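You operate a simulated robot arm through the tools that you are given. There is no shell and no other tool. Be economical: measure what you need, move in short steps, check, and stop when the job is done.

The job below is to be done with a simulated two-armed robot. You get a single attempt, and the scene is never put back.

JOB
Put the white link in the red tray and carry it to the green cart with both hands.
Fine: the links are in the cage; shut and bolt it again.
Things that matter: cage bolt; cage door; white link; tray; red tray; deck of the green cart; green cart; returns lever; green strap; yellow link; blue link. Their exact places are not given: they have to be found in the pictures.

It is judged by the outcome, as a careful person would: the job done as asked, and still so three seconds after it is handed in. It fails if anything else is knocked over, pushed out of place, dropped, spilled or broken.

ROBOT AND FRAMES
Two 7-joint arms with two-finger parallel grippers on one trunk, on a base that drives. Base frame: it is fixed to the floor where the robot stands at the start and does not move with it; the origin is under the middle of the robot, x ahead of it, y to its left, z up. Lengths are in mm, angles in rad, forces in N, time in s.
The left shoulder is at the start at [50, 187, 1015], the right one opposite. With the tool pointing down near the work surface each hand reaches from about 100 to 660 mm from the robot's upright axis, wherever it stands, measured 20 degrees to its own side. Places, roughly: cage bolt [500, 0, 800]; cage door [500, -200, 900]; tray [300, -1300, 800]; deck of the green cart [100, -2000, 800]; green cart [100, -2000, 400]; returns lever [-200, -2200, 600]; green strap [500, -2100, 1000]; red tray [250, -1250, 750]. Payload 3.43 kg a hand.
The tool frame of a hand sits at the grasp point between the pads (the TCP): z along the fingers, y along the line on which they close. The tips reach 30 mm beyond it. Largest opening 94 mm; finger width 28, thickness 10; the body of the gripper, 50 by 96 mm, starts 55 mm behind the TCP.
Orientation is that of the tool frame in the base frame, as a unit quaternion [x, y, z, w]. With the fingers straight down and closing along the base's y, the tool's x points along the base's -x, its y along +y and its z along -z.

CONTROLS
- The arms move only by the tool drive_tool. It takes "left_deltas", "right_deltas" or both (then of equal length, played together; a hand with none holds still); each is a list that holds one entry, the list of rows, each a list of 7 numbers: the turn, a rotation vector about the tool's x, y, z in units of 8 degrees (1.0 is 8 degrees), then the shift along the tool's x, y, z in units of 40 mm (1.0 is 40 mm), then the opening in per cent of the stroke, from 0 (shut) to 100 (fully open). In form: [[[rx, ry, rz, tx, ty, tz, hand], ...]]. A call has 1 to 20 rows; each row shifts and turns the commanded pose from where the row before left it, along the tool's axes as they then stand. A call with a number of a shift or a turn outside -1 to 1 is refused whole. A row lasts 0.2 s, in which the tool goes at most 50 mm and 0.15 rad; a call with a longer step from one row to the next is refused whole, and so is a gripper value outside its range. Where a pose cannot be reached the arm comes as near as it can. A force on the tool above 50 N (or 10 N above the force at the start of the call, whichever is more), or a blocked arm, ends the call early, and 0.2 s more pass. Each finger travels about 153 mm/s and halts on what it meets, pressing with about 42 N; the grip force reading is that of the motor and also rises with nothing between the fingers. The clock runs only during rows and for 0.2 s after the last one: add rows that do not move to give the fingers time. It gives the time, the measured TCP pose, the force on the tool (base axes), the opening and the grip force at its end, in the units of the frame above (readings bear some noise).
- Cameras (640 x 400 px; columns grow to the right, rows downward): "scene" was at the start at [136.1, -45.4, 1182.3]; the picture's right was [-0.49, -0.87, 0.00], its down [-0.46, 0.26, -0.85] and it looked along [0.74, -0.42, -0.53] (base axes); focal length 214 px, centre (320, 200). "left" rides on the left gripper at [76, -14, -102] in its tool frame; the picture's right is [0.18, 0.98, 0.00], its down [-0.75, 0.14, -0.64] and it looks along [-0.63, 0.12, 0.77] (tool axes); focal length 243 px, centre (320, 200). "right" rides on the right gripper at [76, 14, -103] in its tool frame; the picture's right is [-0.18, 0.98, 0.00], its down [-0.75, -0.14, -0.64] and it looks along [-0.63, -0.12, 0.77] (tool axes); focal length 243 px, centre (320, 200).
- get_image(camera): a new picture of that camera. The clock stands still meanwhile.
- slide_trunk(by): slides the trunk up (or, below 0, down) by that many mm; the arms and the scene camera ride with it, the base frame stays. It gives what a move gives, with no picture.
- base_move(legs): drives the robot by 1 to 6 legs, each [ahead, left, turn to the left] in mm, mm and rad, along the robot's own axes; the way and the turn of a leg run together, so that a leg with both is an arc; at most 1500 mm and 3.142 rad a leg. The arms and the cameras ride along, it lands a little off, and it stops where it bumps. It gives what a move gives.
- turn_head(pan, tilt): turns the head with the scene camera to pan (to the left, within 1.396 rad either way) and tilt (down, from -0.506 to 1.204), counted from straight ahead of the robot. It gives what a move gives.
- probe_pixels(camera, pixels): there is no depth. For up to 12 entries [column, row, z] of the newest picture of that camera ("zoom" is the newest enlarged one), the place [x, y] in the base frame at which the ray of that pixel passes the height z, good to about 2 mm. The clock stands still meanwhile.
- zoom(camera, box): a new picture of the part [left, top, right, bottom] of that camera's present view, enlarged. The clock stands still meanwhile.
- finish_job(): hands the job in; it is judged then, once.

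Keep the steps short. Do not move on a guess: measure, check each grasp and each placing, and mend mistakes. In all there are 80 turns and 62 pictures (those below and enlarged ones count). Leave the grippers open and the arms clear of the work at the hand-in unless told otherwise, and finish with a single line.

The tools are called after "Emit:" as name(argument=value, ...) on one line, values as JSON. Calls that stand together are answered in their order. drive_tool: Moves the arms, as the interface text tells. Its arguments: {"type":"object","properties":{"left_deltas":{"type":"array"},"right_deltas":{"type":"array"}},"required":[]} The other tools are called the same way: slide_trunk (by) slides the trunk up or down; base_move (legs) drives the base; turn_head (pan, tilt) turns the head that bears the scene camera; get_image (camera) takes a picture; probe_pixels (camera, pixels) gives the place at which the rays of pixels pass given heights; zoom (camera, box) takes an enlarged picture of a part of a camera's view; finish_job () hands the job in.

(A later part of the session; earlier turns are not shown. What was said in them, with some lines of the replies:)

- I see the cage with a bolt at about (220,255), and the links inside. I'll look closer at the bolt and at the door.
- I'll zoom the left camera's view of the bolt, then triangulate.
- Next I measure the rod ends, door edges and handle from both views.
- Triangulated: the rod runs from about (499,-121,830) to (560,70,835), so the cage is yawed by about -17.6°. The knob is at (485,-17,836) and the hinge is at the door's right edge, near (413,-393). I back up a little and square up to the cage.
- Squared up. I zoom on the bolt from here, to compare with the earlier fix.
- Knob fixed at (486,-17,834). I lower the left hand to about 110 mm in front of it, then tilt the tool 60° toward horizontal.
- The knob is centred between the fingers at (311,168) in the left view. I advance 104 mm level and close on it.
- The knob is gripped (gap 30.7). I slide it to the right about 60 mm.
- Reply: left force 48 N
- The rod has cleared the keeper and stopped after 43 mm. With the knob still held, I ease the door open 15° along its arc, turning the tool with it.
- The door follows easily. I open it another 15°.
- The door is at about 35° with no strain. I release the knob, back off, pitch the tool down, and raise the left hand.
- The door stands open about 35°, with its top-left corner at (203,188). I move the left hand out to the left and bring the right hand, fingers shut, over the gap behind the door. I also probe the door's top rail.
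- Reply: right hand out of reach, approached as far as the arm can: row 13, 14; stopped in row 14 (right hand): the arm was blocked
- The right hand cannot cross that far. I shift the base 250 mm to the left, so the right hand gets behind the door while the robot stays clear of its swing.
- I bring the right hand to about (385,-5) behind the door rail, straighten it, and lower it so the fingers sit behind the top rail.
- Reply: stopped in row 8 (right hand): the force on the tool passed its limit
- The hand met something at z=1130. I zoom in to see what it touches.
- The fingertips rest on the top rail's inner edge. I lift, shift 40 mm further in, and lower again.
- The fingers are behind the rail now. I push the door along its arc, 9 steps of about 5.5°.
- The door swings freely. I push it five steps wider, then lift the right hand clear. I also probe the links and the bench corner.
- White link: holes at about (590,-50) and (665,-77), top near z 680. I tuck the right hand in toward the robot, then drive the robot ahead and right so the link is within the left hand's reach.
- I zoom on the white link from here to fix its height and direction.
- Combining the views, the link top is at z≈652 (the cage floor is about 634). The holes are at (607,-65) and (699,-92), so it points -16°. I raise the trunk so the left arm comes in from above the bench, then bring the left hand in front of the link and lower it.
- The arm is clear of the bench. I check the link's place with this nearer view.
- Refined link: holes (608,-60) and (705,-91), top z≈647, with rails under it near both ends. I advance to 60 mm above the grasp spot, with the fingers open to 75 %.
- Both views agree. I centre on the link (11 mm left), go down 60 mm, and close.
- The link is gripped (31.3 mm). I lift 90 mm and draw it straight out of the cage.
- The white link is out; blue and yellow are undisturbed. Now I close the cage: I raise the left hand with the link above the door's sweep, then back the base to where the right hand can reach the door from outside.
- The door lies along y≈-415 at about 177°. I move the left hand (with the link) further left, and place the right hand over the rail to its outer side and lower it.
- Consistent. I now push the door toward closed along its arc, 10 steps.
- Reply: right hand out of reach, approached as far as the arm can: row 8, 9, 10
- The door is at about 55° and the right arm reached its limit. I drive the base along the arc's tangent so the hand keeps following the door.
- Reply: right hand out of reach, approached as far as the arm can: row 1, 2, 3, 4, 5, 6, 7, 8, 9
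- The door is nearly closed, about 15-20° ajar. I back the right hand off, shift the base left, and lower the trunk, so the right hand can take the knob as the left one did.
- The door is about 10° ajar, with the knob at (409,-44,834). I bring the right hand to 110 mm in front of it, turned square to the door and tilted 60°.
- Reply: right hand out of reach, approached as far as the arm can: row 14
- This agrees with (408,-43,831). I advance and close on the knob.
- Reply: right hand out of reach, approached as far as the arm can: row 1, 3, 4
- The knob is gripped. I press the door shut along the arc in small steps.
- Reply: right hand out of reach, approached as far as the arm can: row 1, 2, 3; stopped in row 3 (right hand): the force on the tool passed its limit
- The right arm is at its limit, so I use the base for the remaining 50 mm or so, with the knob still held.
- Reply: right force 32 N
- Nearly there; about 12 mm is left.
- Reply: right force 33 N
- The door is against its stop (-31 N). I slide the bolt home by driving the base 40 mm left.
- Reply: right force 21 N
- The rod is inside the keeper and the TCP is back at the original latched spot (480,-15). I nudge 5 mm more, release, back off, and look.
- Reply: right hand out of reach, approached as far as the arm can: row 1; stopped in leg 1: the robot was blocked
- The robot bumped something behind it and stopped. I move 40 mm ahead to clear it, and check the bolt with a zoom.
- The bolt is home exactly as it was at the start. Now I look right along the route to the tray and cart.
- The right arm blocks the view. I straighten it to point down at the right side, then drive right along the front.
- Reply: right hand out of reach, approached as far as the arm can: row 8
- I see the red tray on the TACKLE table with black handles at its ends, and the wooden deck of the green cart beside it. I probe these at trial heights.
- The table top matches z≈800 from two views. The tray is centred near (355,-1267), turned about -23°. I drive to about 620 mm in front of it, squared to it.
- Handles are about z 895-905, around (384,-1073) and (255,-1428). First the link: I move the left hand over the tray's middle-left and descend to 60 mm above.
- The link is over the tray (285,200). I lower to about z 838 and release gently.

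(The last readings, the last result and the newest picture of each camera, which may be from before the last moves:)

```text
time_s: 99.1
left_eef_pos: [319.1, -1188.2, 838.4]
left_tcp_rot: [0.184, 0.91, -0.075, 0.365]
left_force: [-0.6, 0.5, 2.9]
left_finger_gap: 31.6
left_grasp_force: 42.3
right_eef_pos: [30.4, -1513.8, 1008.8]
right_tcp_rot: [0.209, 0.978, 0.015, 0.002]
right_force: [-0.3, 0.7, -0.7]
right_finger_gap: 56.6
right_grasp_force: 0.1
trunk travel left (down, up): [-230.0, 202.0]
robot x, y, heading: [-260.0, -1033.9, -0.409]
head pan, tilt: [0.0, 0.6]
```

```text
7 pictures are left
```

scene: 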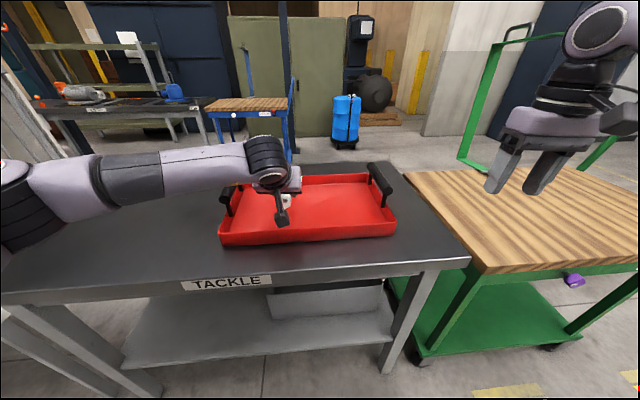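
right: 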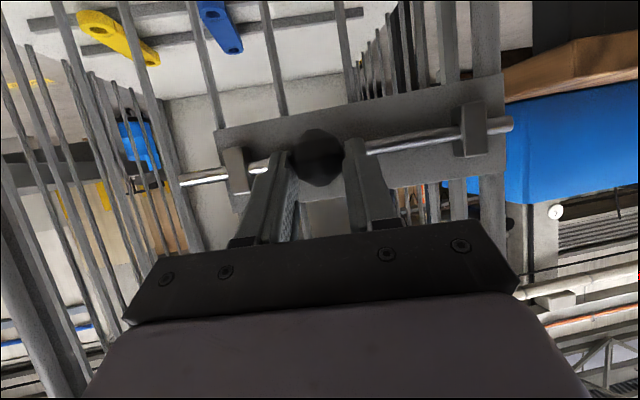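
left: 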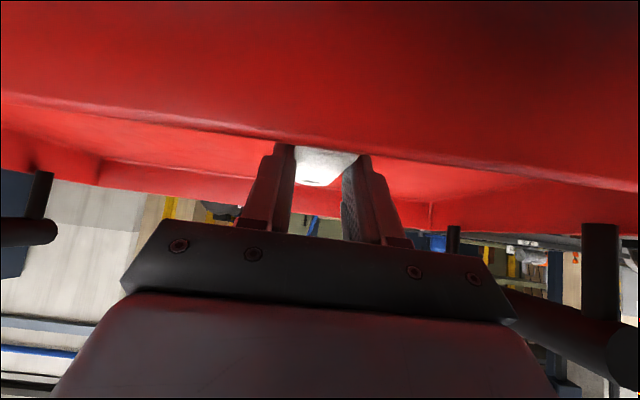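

The link rests on the tray floor (force turned from -3.7 to +2.9 N). I release it, rise, straighten the left hand, and bring both hands above the tray handles.

Emit:
drive_tool(left_deltas=[[[0, 0, 0, 0, 0, 0, 60], [0, 0, 0, 0, 0, 0, 60], [0, 0, 0, -0.517, 0, -0.544, 60], [0, 0, 0, -0.517, 0, -0.544, 60], [0, 0, 0, -0.517, 0, -0.544, 60], [0, 0, 0, -0.517, 0, -0.544, 60], [0, 0, 0, -0.517, 0, -0.544, 60], [0, 0, 0, -0.517, 0, -0.544, 60], [0, 0.908, 0, 0, 0, 0, 60], [0, 0.908, 0, 0, 0, 0, 60], [0, 0.908, 0, 0, 0, 0, 60], [0, 0.908, 0, 0, 0, 0, 70], [0, 0.908, 0, 0, 0, 0, 80], [0, 0.908, 0, 0, 0, 0, 90], [0, 0, -0.1, -0.09, 0.82, 0, 90], [0, 0, -0.1, -0.09, 0.82, 0, 90], [0, 0, -0.1, -0.09, 0.82, 0, 90], [0, 0, -0.1, -0.09, 0.82, 0, 90]]], right_deltas=[[[0, 0, 0, 0, 0, 0, 60], [0, 0, 0, 0, 0, 0, 60], [0, 0, 0, 0, 0, 0, 60], [0, 0, 0, 0, 0, 0, 60], [0, 0, 0, 0, 0, 0, 60], [0, 0, 0, 0, 0, 0, 60], [0, 0, 0, 0, 0, 0, 60], [0, 0, 0, 0, 0, 0, 60], [0, 0, 0, 0, 0, 0, 60], [0, 0, 0, 0, 0, 0, 60], [0, 0, 0, 0, 0, 0, 70], [0, 0, 0, 0, 0, 0, 80], [0, 0, -0.09, -0.7, 0.708, 0, 90], [0, 0, -0.09, -0.7, 0.708, 0, 90], [0, 0, -0.09, -0.7, 0.708, 0, 90], [0, 0, -0.09, -0.7, 0.708, 0, 90], [0, 0, -0.09, -0.7, 0.708, 0, 90], [0, 0, -0.09, -0.7, 0.708, 0, 90]]])

Emit:
get_image(camera="left")

Emit:
get_image(camera="right")

```text
time_s: 102.9
left_eef_pos: [368.3, -1058.7, 1013.7]
left_tcp_rot: [0.172, 0.985, 0.0, 0.0]
left_force: [-0.2, 0.0, 0.5]
left_finger_gap: 84.7
left_grasp_force: 0.1
left hand out of reach, approached as far as the arm can: row 14
right_eef_pos: [124.4, -1443.7, 981.7]
right_tcp_rot: [0.172, 0.985, 0.015, 0.004]
right_force: [0.1, 0.3, 0.1]
right_finger_gap: 84.4
right_grasp_force: 0.0
right hand out of reach, approached as far as the arm can: row 15, 16, 17, 18
trunk travel left (down, up): [-230.0, 202.0]
robot x, y, heading: [-262.5, -1030.8, -0.409]
head pan, tilt: [0.0, 0.6]
```

```text
6 pictures are left
```

left: 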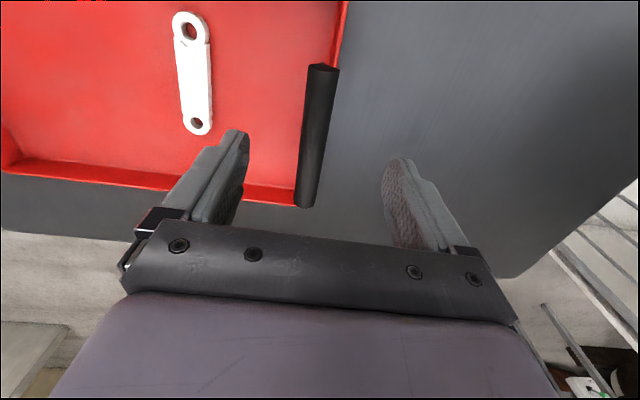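

```text
5 pictures are left
```

right: 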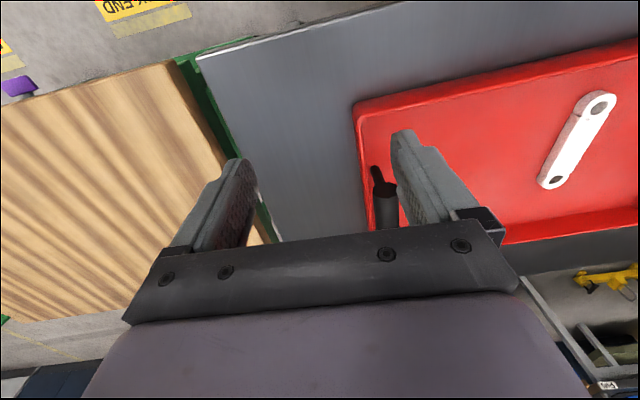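

Right arm is at its reach limit at this height, so raising the trunk will help. First I probe the handle bars and the link in these views.

Emit:
probe_pixels(camera="left", pixels=[[321, 72, 880], [321, 72, 905], [306, 204, 880], [306, 204, 905], [314, 135, 890], [190, 30, 815], [197, 122, 815]])

Emit:
probe_pixels(camera="right", pixels=[[376, 180, 880], [387, 200, 880], [387, 200, 905], [355, 105, 850], [197, 57, 800], [180, 62, 800], [0, 105, 800], [180, 62, 780]])

Emit:
slide_trunk(by=170)

```text
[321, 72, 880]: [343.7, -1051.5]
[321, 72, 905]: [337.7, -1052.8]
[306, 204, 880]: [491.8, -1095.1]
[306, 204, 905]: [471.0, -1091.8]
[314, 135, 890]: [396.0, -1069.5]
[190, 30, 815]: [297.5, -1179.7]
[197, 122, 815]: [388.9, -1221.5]
```

```text
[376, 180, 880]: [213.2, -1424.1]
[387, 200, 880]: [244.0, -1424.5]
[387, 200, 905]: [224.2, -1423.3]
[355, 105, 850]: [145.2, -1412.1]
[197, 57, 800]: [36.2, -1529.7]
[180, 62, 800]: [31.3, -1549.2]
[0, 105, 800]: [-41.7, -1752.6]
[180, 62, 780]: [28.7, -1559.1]
```

```text
time_s: 104.8
left_eef_pos: [368.7, -1059.0, 1185.0]
left_tcp_rot: [0.172, 0.985, 0.0, 0.001]
left_force: [0.6, 0.2, -0.1]
left_finger_gap: 84.7
left_grasp_force: 0.2
right_eef_pos: [124.0, -1445.2, 1152.5]
right_tcp_rot: [0.172, 0.985, 0.016, 0.004]
right_force: [-0.3, 0.0, -0.4]
right_finger_gap: 84.5
right_grasp_force: 0.0
trunk travel left (down, up): [-400.0, 32.0]
robot x, y, heading: [-262.9, -1032.7, -0.414]
head pan, tilt: [0.0, 0.6]
```

Handle bars are at z≈885: left centre (415,-1073), right centre (287,-1455), tray yaw about -18°. I square the base to the tray and come a little closer, with the hands high.

Emit:
base_move(legs=[[68, -23, 0], [0, 0, 0.095]])

```text
time_s: 106.4
left_eef_pos: [421.4, -1046.8, 1184.4]
left_tcp_rot: [0.124, 0.992, -0.001, 0.001]
left_force: [-0.1, 0.7, -0.9]
left_finger_gap: 84.4
left_grasp_force: 0.1
right_eef_pos: [215.7, -1454.1, 1152.5]
right_tcp_rot: [0.126, 0.992, 0.016, 0.003]
right_force: [0.0, 0.6, -0.2]
right_finger_gap: 84.7
right_grasp_force: 0.0
trunk travel left (down, up): [-400.0, 32.0]
robot x, y, heading: [-207.2, -1082.6, -0.316]
head pan, tilt: [0.0, 0.6]
```

Emit:
drive_tool(left_deltas=[[[0, 0, 0.067, 0, -0.095, 0.907, 90], [0, 0, 0.067, 0, -0.095, 0.907, 90], [0, 0, 0.067, 0, -0.095, 0.907, 90], [0, 0, 0.067, 0, -0.095, 0.907, 90], [0, 0, 0.067, 0, -0.095, 0.907, 90], [0, 0, 0.067, 0, -0.095, 0.907, 90], [0, 0, 0.067, 0, -0.095, 0.907, 90], [0, 0, 0, 0, 0, 0, 90]]], right_deltas=[[[0.033, 0, 0.067, -0.246, 0.059, 0.79, 90], [0.033, 0, 0.067, -0.246, 0.059, 0.79, 90], [0.033, 0, 0.067, -0.246, 0.059, 0.79, 90], [0.033, 0, 0.067, -0.246, 0.059, 0.79, 90], [0.033, 0, 0.067, -0.246, 0.059, 0.79, 90], [0.033, 0, 0.067, -0.246, 0.059, 0.79, 90], [0.033, 0, 0.067, -0.246, 0.059, 0.79, 90], [0, 0, 0, 0, 0, 0, 90]]])

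Emit:
get_image(camera="right")

```text
time_s: 108.2
left_eef_pos: [414.0, -1072.4, 931.0]
left_tcp_rot: [0.157, 0.988, 0.0, 0.001]
left_force: [0.2, 0.5, 0.2]
left_finger_gap: 84.6
left_grasp_force: 0.0
right_eef_pos: [193.1, -1481.2, 957.3]
right_tcp_rot: [0.159, 0.987, 0.0, 0.001]
right_force: [0.5, 1.4, 0.0]
right_finger_gap: 84.8
right_grasp_force: 0.1
right hand out of reach, approached as far as the arm can: row 1, 2, 3, 4, 5, 6, 7
trunk travel left (down, up): [-400.0, 32.0]
robot x, y, heading: [-211.0, -1082.9, -0.317]
head pan, tilt: [0.0, 0.6]
```

```text
4 pictures are left
```

right: 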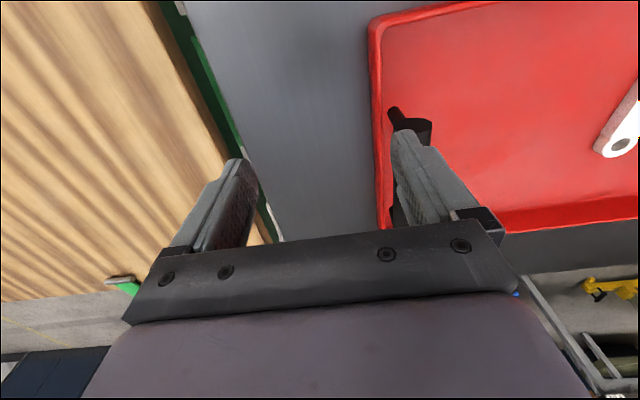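

The right arm's posture is limiting it here (511 mm ahead), though it reached 556 mm earlier. I lift and draw it in to unwind its elbow, then extend it again high up, watching which rows fail.

Emit:
drive_tool(right_deltas=[[[0, 0, 0, 0, 0, -1, 90], [0, 0, 0, 0, 0, -1, 90], [0, 0, 0, 0, 0, -1, 90], [0, 0, 0, 0, 0, -1, 90], [0, 0, 0, 1, 0, 0, 90], [0, 0, 0, 1, 0, 0, 90], [0, 0, 0, 1, 0, 0, 90], [0, 0, 0, 1, 0, 0, 90], [0, 0, 0, 1, 0, 0, 90], [0, 0, 0, 1, 0, 0, 90], [0, 0, 0, 1, 0.5, 0, 90], [0, 0, 0, 0, 1, 0, 90], [0, 0, 0, 0, 1, 0, 90], [0, 0, 0, 0, 1, 0, 90], [0, 0, 0, 0, 0, 0, 90]]])

```text
time_s: 110.8
left_eef_pos: [416.0, -1072.5, 931.4]
left_tcp_rot: [0.157, 0.988, 0.0, 0.001]
left_force: [0.5, -0.5, 0.1]
left_finger_gap: 84.6
left_grasp_force: 0.0
right_eef_pos: [-50.8, -1340.3, 1121.6]
right_tcp_rot: [0.129, 0.992, -0.01, 0.001]
right_force: [-5.9, -28.7, 9.5]
right_finger_gap: 84.4
right_grasp_force: 0.0
right hand out of reach, approached as far as the arm can: row 11
trunk travel left (down, up): [-400.0, 32.0]
robot x, y, heading: [-211.1, -1081.8, -0.315]
head pan, tilt: [0.0, 0.6]
stopped in row 13 (right hand): the force on the tool passed its limit (the readings are from after the stop); the commanded pose is now the measured one
```

The hand is touching close to the robot's own body. I move it back outward to the right, then extend it forward.

Emit:
drive_tool(right_deltas=[[[0, 0, 0, 0, -0.8, 0, 90], [0, 0, 0, -0.5, -0.5, 0, 90], [0, 0, 0, -1, 0, 0, 90], [0, 0, 0, -1, 0, 0, 90], [0, 0, 0, -1, 0, 0, 90], [0, 0, 0, -1, 0, 0, 90], [0, 0, 0, -1, 0, 0, 90], [0, 0, 0, -1, 0, 0, 90], [0, 0, 0, -1, 0, 0, 90], [0, 0, 0, -1, 0, 0, 90], [0, 0, 0, 0, 0, 0, 90]]])

```text
time_s: 113.2
left_eef_pos: [415.6, -1071.9, 931.5]
left_tcp_rot: [0.157, 0.988, 0.001, 0.001]
left_force: [-1.1, -0.1, -0.4]
left_finger_gap: 84.7
left_grasp_force: 0.1
right_eef_pos: [223.7, -1488.3, 1120.3]
right_tcp_rot: [0.134, 0.991, -0.009, 0.001]
right_force: [-0.4, -0.5, -0.8]
right_finger_gap: 84.6
right_grasp_force: 0.0
right hand out of reach, approached as far as the arm can: row 9, 10
trunk travel left (down, up): [-400.0, 32.0]
robot x, y, heading: [-210.9, -1079.1, -0.319]
head pan, tilt: [0.0, 0.6]
```

The right arm still stops at about 541 mm ahead. I test whether the wrist's yaw is the limit: turn the hand clockwise, then try to go forward.

Emit:
drive_tool(right_deltas=[[[0, 0, 0.9, 0, 0, 0, 90], [0, 0, 0.9, 0, 0, 0, 90], [0, 0, 0.9, 0, 0, 0, 90], [0, 0, 0, -0.46, 0.36, 0, 90], [0, 0, 0, -0.46, 0.36, 0, 90], [0, 0, 0, -0.46, 0.36, 0, 90], [0, 0, 0, -0.46, 0.36, 0, 90], [0, 0, 0, 0, 0, 0, 90]]])

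```text
time_s: 115.0
left_eef_pos: [414.5, -1072.3, 930.2]
left_tcp_rot: [0.158, 0.988, 0.0, 0.0]
left_force: [0.3, 0.5, -0.7]
left_finger_gap: 84.6
left_grasp_force: 0.1
right_eef_pos: [224.0, -1487.8, 1118.2]
right_tcp_rot: [0.316, 0.949, -0.009, 0.002]
right_force: [-0.2, 0.5, -0.3]
right_finger_gap: 84.7
right_grasp_force: 0.0
right hand out of reach, approached as far as the arm can: row 4, 5, 6, 7
trunk travel left (down, up): [-400.0, 32.0]
robot x, y, heading: [-209.8, -1080.9, -0.317]
head pan, tilt: [0.0, 0.6]
```

The failures fit a simple reach sphere: higher means shorter reach. So I back off, turn the hand back, descend first, and go forward afterwards.

Emit:
drive_tool(right_deltas=[[[0, 0, -0.78, 0.7, 0, 0, 90], [0, 0, -0.78, 0.7, 0, 0, 90], [0, 0, -0.78, 0.7, 0, 0, 90], [0, 0, 0, 0, 0, 0.8, 90], [0, 0, 0, 0, 0, 0.8, 90], [0, 0, 0, 0, 0, 0.8, 90], [0, 0, 0, 0, 0, 0.8, 90], [0, 0, 0, -0.6, 0, 0, 90], [0, 0, 0, -0.6, 0, 0, 90], [0, 0, 0, 0, 0, 0, 90]]])

```text
time_s: 117.2
left_eef_pos: [414.7, -1072.4, 931.8]
left_tcp_rot: [0.157, 0.988, 0.0, 0.001]
left_force: [0.6, -0.6, 0.3]
left_finger_gap: 84.8
left_grasp_force: 0.0
right_eef_pos: [196.8, -1463.2, 990.9]
right_tcp_rot: [0.158, 0.987, -0.009, 0.0]
right_force: [-0.2, 0.7, 0.1]
right_finger_gap: 84.7
right_grasp_force: 0.1
trunk travel left (down, up): [-400.0, 32.0]
robot x, y, heading: [-208.9, -1086.2, -0.311]
head pan, tilt: [0.0, 0.6]
```

No failures now. I continue forward to the right handle's centre and slightly down.

Emit:
drive_tool(right_deltas=[[[0, 0, 0, -0.1, 0.45, 0.2, 90], [0, 0, 0, -0.1, 0.44, 0.2, 90], [0, 0, 0, -0.47, 0, 0.25, 90], [0, 0, 0, -0.47, 0, 0.25, 90], [0, 0, 0, -0.47, 0, 0.25, 90], [0, 0, 0, -0.47, 0, 0.25, 90], [0, 0, 0, 0, 0, 0, 90]]])

Emit:
get_image(camera="right")

```text
time_s: 118.8
left_eef_pos: [415.4, -1072.8, 931.8]
left_tcp_rot: [0.158, 0.987, 0.001, 0.001]
left_force: [-0.5, 0.1, -0.9]
left_finger_gap: 84.5
left_grasp_force: 0.0
right_eef_pos: [201.1, -1487.3, 971.4]
right_tcp_rot: [0.157, 0.988, -0.008, 0.001]
right_force: [0.8, 0.3, 0.4]
right_finger_gap: 84.6
right_grasp_force: 0.0
right hand out of reach, approached as far as the arm can: row 1, 2, 3, 4, 5, 6
trunk travel left (down, up): [-400.0, 32.0]
robot x, y, heading: [-207.7, -1081.7, -0.314]
head pan, tilt: [0.0, 0.6]
```

```text
3 pictures are left
```

right: 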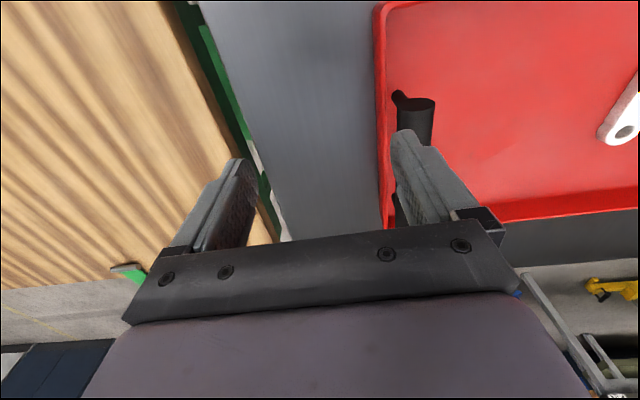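

Inward/forward travel is limited in the right arm's present posture. Instead I bring the robot itself closer (75 mm) and 50 mm left, so the right handle lies where that arm does reach. Hands are raised first.

Emit:
drive_tool(left_deltas=[[[0, 0, 0, 0, 0, -0.9, 90], [0, 0, 0, 0, 0, -0.9, 90], [0, 0, 0, 0, 0, 0, 90]]], right_deltas=[[[0, 0, 0, 0.6, 0, -0.5, 90], [0, 0, 0, 0.6, 0, -0.5, 90], [0, 0, 0, 0, 0, 0, 90]]])

Emit:
base_move(legs=[[0, 50, 0], [75, 0, 0]])

```text
time_s: 119.6
left_eef_pos: [414.6, -1071.6, 1002.9]
left_tcp_rot: [0.157, 0.988, 0.001, -0.001]
left_force: [-0.2, -1.0, 0.2]
left_finger_gap: 84.5
left_grasp_force: 0.0
right_eef_pos: [153.4, -1471.7, 1011.5]
right_tcp_rot: [0.158, 0.987, -0.008, 0.001]
right_force: [0.9, 0.8, -0.9]
right_finger_gap: 84.8
right_grasp_force: 0.2
trunk travel left (down, up): [-400.0, 32.0]
robot x, y, heading: [-207.4, -1082.6, -0.315]
head pan, tilt: [0.0, 0.6]
```

```text
time_s: 121.2
left_eef_pos: [501.6, -1047.3, 1002.5]
left_tcp_rot: [0.157, 0.988, -0.001, -0.001]
left_force: [0.6, -0.4, -0.5]
left_finger_gap: 84.6
left_grasp_force: 0.0
right_eef_pos: [240.7, -1447.7, 1011.8]
right_tcp_rot: [0.157, 0.988, -0.009, 0.0]
right_force: [-0.9, -0.1, -0.3]
right_finger_gap: 84.5
right_grasp_force: 0.1
trunk travel left (down, up): [-400.0, 32.0]
robot x, y, heading: [-123.4, -1056.0, -0.314]
head pan, tilt: [0.0, 0.6]
```

No bump. I check the right bar's place from the last right-hand picture.

Emit:
probe_pixels(camera="right", pixels=[[424, 103, 885], [418, 140, 885], [399, 215, 885], [385, 20, 845], [383, 190, 845]])

```text
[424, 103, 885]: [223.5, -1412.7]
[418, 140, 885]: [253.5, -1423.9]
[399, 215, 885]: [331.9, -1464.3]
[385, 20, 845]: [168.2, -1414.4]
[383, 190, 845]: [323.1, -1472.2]
```

Right bar centre is refined to (297,-1434). I move both hands over the bars, about 15 mm nearer than centre, down to z≈935.

Emit:
drive_tool(left_deltas=[[[0, 0, 0, 0.555, -0.325, 0.3, 90], [0, 0, 0, 0.555, -0.325, 0.3, 90], [0, 0, 0, 0.555, -0.325, 0.5, 90], [0, 0, 0, 0.555, -0.325, 0.6, 90], [0, 0, 0, 0, 0, 0, 90]]], right_deltas=[[[0.03, 0, 0, 0, 0, 0.95, 90], [0.03, 0, 0, 0, 0, 0.95, 90], [0, 0, 0, -0.41, 0.38, 0, 90], [0, 0, 0, -0.41, 0.38, 0, 90], [0, 0, 0, 0, 0, 0, 90]]])

```text
time_s: 122.4
left_eef_pos: [399.1, -1069.0, 933.4]
left_tcp_rot: [0.157, 0.988, 0.0, 0.0]
left_force: [0.4, -0.1, 0.1]
left_finger_gap: 84.6
left_grasp_force: 0.1
right_eef_pos: [264.2, -1436.7, 946.5]
right_tcp_rot: [0.157, 0.988, -0.012, 0.001]
right_force: [-0.2, -0.7, -0.6]
right_finger_gap: 84.6
right_grasp_force: 0.1
right hand out of reach, approached as far as the arm can: row 4
trunk travel left (down, up): [-400.0, 32.0]
robot x, y, heading: [-122.0, -1055.6, -0.312]
head pan, tilt: [0.0, 0.6]
```

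Emit:
base_move(legs=[[18, 0, 0]])

Emit:
drive_tool(left_deltas=[[[0, 0, 0, 0.3, 0, 0.33, 90], [0, 0, 0, 0, 0, 0.33, 90], [0, 0, 0, 0, 0, 0.33, 90], [0, 0, 0, 0, 0, 0, 90]]], right_deltas=[[[0, 0, 0, 0, 0, 0.43, 90], [0, 0, 0, 0, 0.1, 0.43, 90], [0, 0, 0, 0, 0.1, 0.43, 90], [0, 0, 0, 0, 0, 0, 90]]])

Emit:
get_image(camera="right")

```text
time_s: 123.3
left_eef_pos: [411.3, -1072.4, 935.3]
left_tcp_rot: [0.156, 0.988, -0.001, 0.001]
left_force: [-0.3, 0.6, -0.6]
left_finger_gap: 84.7
left_grasp_force: 0.0
right_eef_pos: [276.9, -1439.6, 946.2]
right_tcp_rot: [0.158, 0.987, -0.013, 0.001]
right_force: [0.2, 0.3, -0.1]
right_finger_gap: 84.5
right_grasp_force: 0.0
trunk travel left (down, up): [-400.0, 32.0]
robot x, y, heading: [-110.2, -1062.4, -0.32]
head pan, tilt: [0.0, 0.6]
stopped in leg 1: the robot was blocked; the commanded pose is now the measured one
```

```text
time_s: 124.3
left_eef_pos: [399.6, -1068.7, 895.3]
left_tcp_rot: [0.157, 0.988, 0.0, 0.0]
left_force: [1.7, -0.6, -0.5]
left_finger_gap: 84.7
left_grasp_force: 0.1
right_eef_pos: [253.6, -1444.8, 910.8]
right_tcp_rot: [0.157, 0.987, -0.012, 0.002]
right_force: [0.4, -0.3, -0.4]
right_finger_gap: 84.6
right_grasp_force: 0.0
right hand out of reach, approached as far as the arm can: row 1, 2, 3
trunk travel left (down, up): [-400.0, 32.0]
robot x, y, heading: [-109.2, -1054.7, -0.313]
head pan, tilt: [0.0, 0.6]
```

```text
2 pictures are left
```

right: 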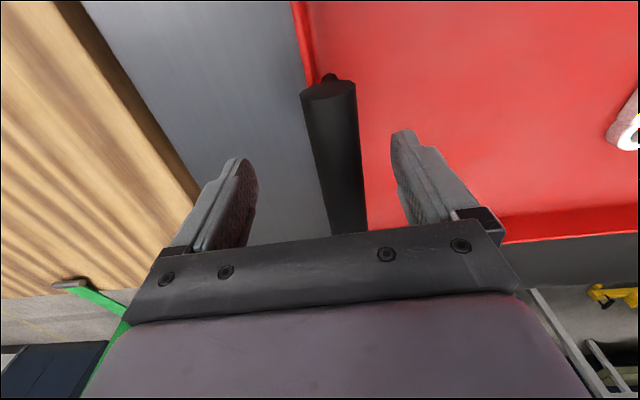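

The base touched the table edge and stopped. The right bar sits well between the fingers, at 44 mm on the near side. I shift the left grip to 40 mm on the far side so the grip line passes through the tray's centre, then lower with the trunk and close both.

Emit:
drive_tool(left_deltas=[[[0, 0, 0, 0, 0, -0.4, 90], [0, 0, 0, -0.65, 0.03, 0, 90], [0, 0, 0, -0.6, 0.03, 0, 90], [0, 0, 0, 0, 0, 0, 90]]])

Emit:
slide_trunk(by=-19)

Emit:
drive_tool(left_deltas=[[[0, 0, 0, 0, 0, 0, 60], [0, 0, 0, 0, 0, 0, 30], [0, 0, 0, 0, 0, 0, 5], [0, 0, 0, 0, 0, 0, 5], [0, 0, 0, 0, 0, 0, 5]]], right_deltas=[[[0, 0, 0, 0, 0, 0, 60], [0, 0, 0, 0, 0, 0, 30], [0, 0, 0, 0, 0, 0, 5], [0, 0, 0, 0, 0, 0, 5], [0, 0, 0, 0, 0, 0, 5]]])

```text
time_s: 125.3
left_eef_pos: [449.0, -1081.0, 910.8]
left_tcp_rot: [0.158, 0.987, -0.001, 0.0]
left_force: [0.0, -0.2, 0.6]
left_finger_gap: 84.6
left_grasp_force: 0.0
right_eef_pos: [255.0, -1444.7, 912.8]
right_tcp_rot: [0.157, 0.988, -0.012, 0.002]
right_force: [-0.7, -0.3, -0.1]
right_finger_gap: 84.5
right_grasp_force: 0.0
trunk travel left (down, up): [-400.0, 32.0]
robot x, y, heading: [-109.3, -1062.1, -0.309]
head pan, tilt: [0.0, 0.6]
```

```text
time_s: 126.0
left_eef_pos: [448.5, -1081.9, 891.2]
left_tcp_rot: [0.157, 0.988, 0.0, 0.001]
left_force: [0.5, -0.3, 0.4]
left_finger_gap: 84.7
left_grasp_force: 0.0
right_eef_pos: [254.4, -1444.5, 892.2]
right_tcp_rot: [0.158, 0.987, -0.013, 0.002]
right_force: [-0.2, -0.4, 0.2]
right_finger_gap: 84.9
right_grasp_force: 0.1
trunk travel left (down, up): [-381.0, 51.0]
robot x, y, heading: [-107.3, -1062.6, -0.314]
head pan, tilt: [0.0, 0.6]
```

```text
time_s: 127.2
left_eef_pos: [445.5, -1089.2, 891.4]
left_tcp_rot: [0.162, 0.987, -0.007, -0.002]
left_force: [-16.5, -38.1, -0.7]
left_finger_gap: 30.3
left_grasp_force: 42.1
right_eef_pos: [257.8, -1440.4, 893.5]
right_tcp_rot: [0.155, 0.988, -0.005, 0.005]
right_force: [17.4, 39.4, 1.0]
right_finger_gap: 30.2
right_grasp_force: 42.0
trunk travel left (down, up): [-381.0, 51.0]
robot x, y, heading: [-110.8, -1062.0, -0.312]
head pan, tilt: [0.0, 0.6]
```

Both bars are held (30 mm), but the arms pull apart by about 39 N. I ease them together a few mm and lift with the trunk.

Emit:
drive_tool(left_deltas=[[[0, 0, 0, 0, -0.1, 0, 5], [0, 0, 0, 0, 0, 0, 5]]], right_deltas=[[[0, 0, 0, 0, 0.1, 0, 5], [0, 0, 0, 0, 0, 0, 5]]])

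Emit:
slide_trunk(by=49)

Emit:
get_image(camera="scene")

```text
time_s: 127.8
left_eef_pos: [444.8, -1090.5, 892.3]
left_tcp_rot: [0.161, 0.987, -0.004, -0.001]
left_force: [-14.4, -28.9, 0.7]
left_finger_gap: 30.1
left_grasp_force: 41.9
right_eef_pos: [256.4, -1438.6, 893.7]
right_tcp_rot: [0.157, 0.988, -0.007, 0.004]
right_force: [13.9, 29.4, 0.8]
right_finger_gap: 30.2
right_grasp_force: 41.8
trunk travel left (down, up): [-381.0, 51.0]
robot x, y, heading: [-106.5, -1056.6, -0.315]
head pan, tilt: [0.0, 0.6]
```

```text
time_s: 128.7
left_eef_pos: [446.1, -1089.7, 939.6]
left_tcp_rot: [0.16, 0.987, -0.004, -0.001]
left_force: [-14.0, -28.8, -7.7]
left_finger_gap: 30.2
left_grasp_force: 42.2
right_eef_pos: [256.7, -1439.2, 942.5]
right_tcp_rot: [0.156, 0.988, -0.007, 0.005]
right_force: [13.7, 29.1, -6.9]
right_finger_gap: 30.2
right_grasp_force: 42.2
trunk travel left (down, up): [-430.0, 2.0]
robot x, y, heading: [-109.9, -1062.0, -0.313]
head pan, tilt: [0.0, 0.6]
```

```text
1 pictures are left
```

scene: 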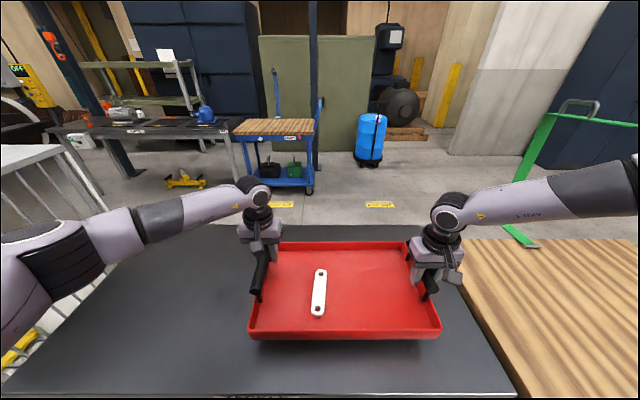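

The tray is lifted level, about 15 N in all, with the link lying in it. I probe the deck from this view to fix its height and place.

Emit:
probe_pixels(camera="scene", pixels=[[463, 240, 800], [463, 240, 760], [520, 390, 800], [520, 390, 760], [525, 242, 800], [250, 335, 850], [440, 335, 850], [500, 340, 800]])

```text
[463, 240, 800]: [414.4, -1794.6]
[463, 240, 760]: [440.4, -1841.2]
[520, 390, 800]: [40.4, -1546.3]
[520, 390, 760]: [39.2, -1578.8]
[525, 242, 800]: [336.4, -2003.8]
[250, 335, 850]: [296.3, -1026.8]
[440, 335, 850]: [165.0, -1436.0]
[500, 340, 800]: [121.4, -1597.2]
```

Combining views, the deck is at z≈740, with its front-left corner near (20,-1583), about 770 by 530 mm. I back off 40 mm, then drive 720 mm to the right with the tray held, and look.

Emit:
base_move(legs=[[-40, 0, 0], [0, -720, 0]])

Emit:
get_image(camera="scene")

```text
time_s: 133.1
left_eef_pos: [190.5, -1755.3, 940.7]
left_tcp_rot: [0.157, 0.988, -0.004, -0.001]
left_force: [-12.7, -28.7, -7.1]
left_finger_gap: 30.3
left_grasp_force: 41.6
right_eef_pos: [1.5, -2106.0, 943.2]
right_tcp_rot: [0.153, 0.988, -0.007, 0.004]
right_force: [13.2, 27.7, -6.6]
right_finger_gap: 30.0
right_grasp_force: 41.9
trunk travel left (down, up): [-430.0, 2.0]
robot x, y, heading: [-361.6, -1727.5, -0.305]
head pan, tilt: [0.0, 0.6]
```

```text
0 pictures are left
```

scene: 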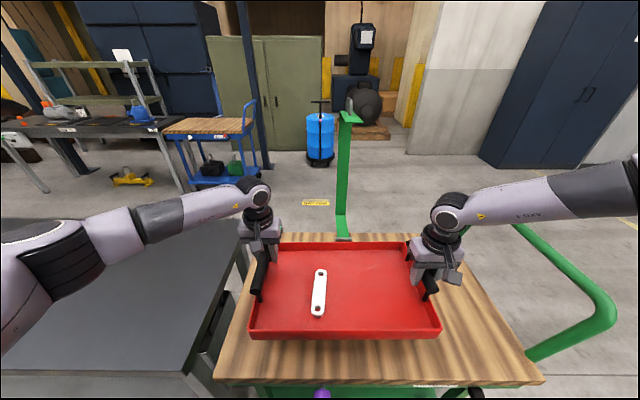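

Emit:
probe_pixels(camera="scene", pixels=[[213, 378, 740], [543, 380, 740], [262, 236, 740], [485, 262, 740], [250, 338, 848], [440, 338, 848], [270, 243, 890], [410, 243, 890], [345, 238, 740], [322, 393, 720]])

```text
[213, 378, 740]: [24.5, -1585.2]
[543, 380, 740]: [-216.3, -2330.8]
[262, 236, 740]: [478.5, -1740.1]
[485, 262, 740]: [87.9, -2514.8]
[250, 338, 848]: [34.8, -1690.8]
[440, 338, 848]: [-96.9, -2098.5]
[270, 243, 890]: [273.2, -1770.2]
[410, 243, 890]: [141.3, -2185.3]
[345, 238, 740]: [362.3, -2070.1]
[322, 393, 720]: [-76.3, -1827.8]
```

The tray is fully over the deck: front margin about 42 mm, left 97 mm, plenty right and behind. I lower with the trunk by 102 mm and read the forces.

Emit:
slide_trunk(by=-102)

```text
time_s: 134.4
left_eef_pos: [190.0, -1755.5, 850.6]
left_tcp_rot: [0.155, 0.988, -0.008, 0.011]
left_force: [5.8, -0.4, 41.3]
left_finger_gap: 30.3
left_grasp_force: 42.1
right_eef_pos: [3.0, -2105.5, 849.8]
right_tcp_rot: [0.153, 0.988, -0.009, 0.015]
right_force: [-1.9, -10.3, 42.6]
right_finger_gap: 30.5
right_grasp_force: 41.8
trunk travel left (down, up): [-328.0, 104.0]
robot x, y, heading: [-365.5, -1731.3, -0.304]
head pan, tilt: [0.0, 0.6]
```

The tray touched the deck after 90 mm and is pressed with 42 N per hand. I raise the trunk 11 mm to take the pressure off.

Emit:
slide_trunk(by=10)

```text
time_s: 135.0
left_eef_pos: [189.0, -1754.7, 850.5]
left_tcp_rot: [0.158, 0.987, -0.006, 0.002]
left_force: [5.4, -0.9, 19.5]
left_finger_gap: 30.2
left_grasp_force: 41.8
right_eef_pos: [0.7, -2104.3, 849.5]
right_tcp_rot: [0.154, 0.988, -0.007, 0.005]
right_force: [5.7, 0.7, -2.2]
right_finger_gap: 30.2
right_grasp_force: 42.3
trunk travel left (down, up): [-338.0, 94.0]
robot x, y, heading: [-363.9, -1727.0, -0.302]
head pan, tilt: [0.0, 0.6]
5 turns are left
```

The tray is resting on the deck. I open both hands, raise straight up, and back away.

Emit:
drive_tool(left_deltas=[[[0, 0, 0, 0, 0, 0, 50], [0, 0, 0, 0, 0, 0, 80], [0, 0, 0, 0, 0, 0, 90], [0, 0, 0, 0, 0, 0, 90]]], right_deltas=[[[0, 0, 0, 0, 0, 0, 50], [0, 0, 0, 0, 0, 0, 80], [0, 0, 0, 0, 0, 0, 90], [0, 0, 0, 0, 0, 0, 90]]])

Emit:
slide_trunk(by=92)

```text
time_s: 136.0
left_eef_pos: [189.3, -1755.2, 850.4]
left_tcp_rot: [0.157, 0.988, -0.004, -0.001]
left_force: [0.2, -0.4, 0.0]
left_finger_gap: 84.6
left_grasp_force: 0.2
right_eef_pos: [1.9, -2104.5, 851.3]
right_tcp_rot: [0.153, 0.988, -0.008, 0.006]
right_force: [0.4, -0.3, -1.0]
right_finger_gap: 84.5
right_grasp_force: 0.1
trunk travel left (down, up): [-338.0, 94.0]
robot x, y, heading: [-365.4, -1726.1, -0.305]
head pan, tilt: [0.0, 0.6]
```

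```text
time_s: 137.3
left_eef_pos: [189.1, -1753.9, 941.0]
left_tcp_rot: [0.157, 0.988, -0.005, 0.0]
left_force: [0.3, 0.5, 0.1]
left_finger_gap: 84.5
left_grasp_force: 0.1
right_eef_pos: [2.0, -2105.4, 943.3]
right_tcp_rot: [0.153, 0.988, -0.007, 0.006]
right_force: [-0.8, 0.3, -0.4]
right_finger_gap: 84.5
right_grasp_force: 0.0
trunk travel left (down, up): [-430.0, 2.0]
robot x, y, heading: [-364.6, -1728.7, -0.308]
head pan, tilt: [0.0, 0.6]
4 turns are left
```

Both hands are free and 60 mm above the handles. I back off a little.

Emit:
base_move(legs=[[-150, 0, 0]])

```text
time_s: 138.6
left_eef_pos: [46.7, -1709.7, 941.9]
left_tcp_rot: [0.158, 0.988, -0.005, 0.0]
left_force: [-0.1, 0.3, 0.2]
left_finger_gap: 84.6
left_grasp_force: 0.1
right_eef_pos: [-140.3, -2060.1, 944.9]
right_tcp_rot: [0.152, 0.988, -0.009, 0.005]
right_force: [0.3, 0.9, 0.5]
right_finger_gap: 84.7
right_grasp_force: 0.0
trunk travel left (down, up): [-430.0, 2.0]
robot x, y, heading: [-509.8, -1680.0, -0.308]
head pan, tilt: [0.0, 0.6]
3 turns are left
```

The tray with the white link is on the cart's deck and both hands are open and clear. The cage is shut and bolted, so I hand in.

Emit:
finish_job()

```text
The job is handed in.
```

The white link is in the red tray, the tray was carried with both hands onto the green cart's deck, and the cage is shut and bolted; the base bumped something unseen behind it once and the TACKLE table's edge once, and I took no picture of the tray after setting it down.
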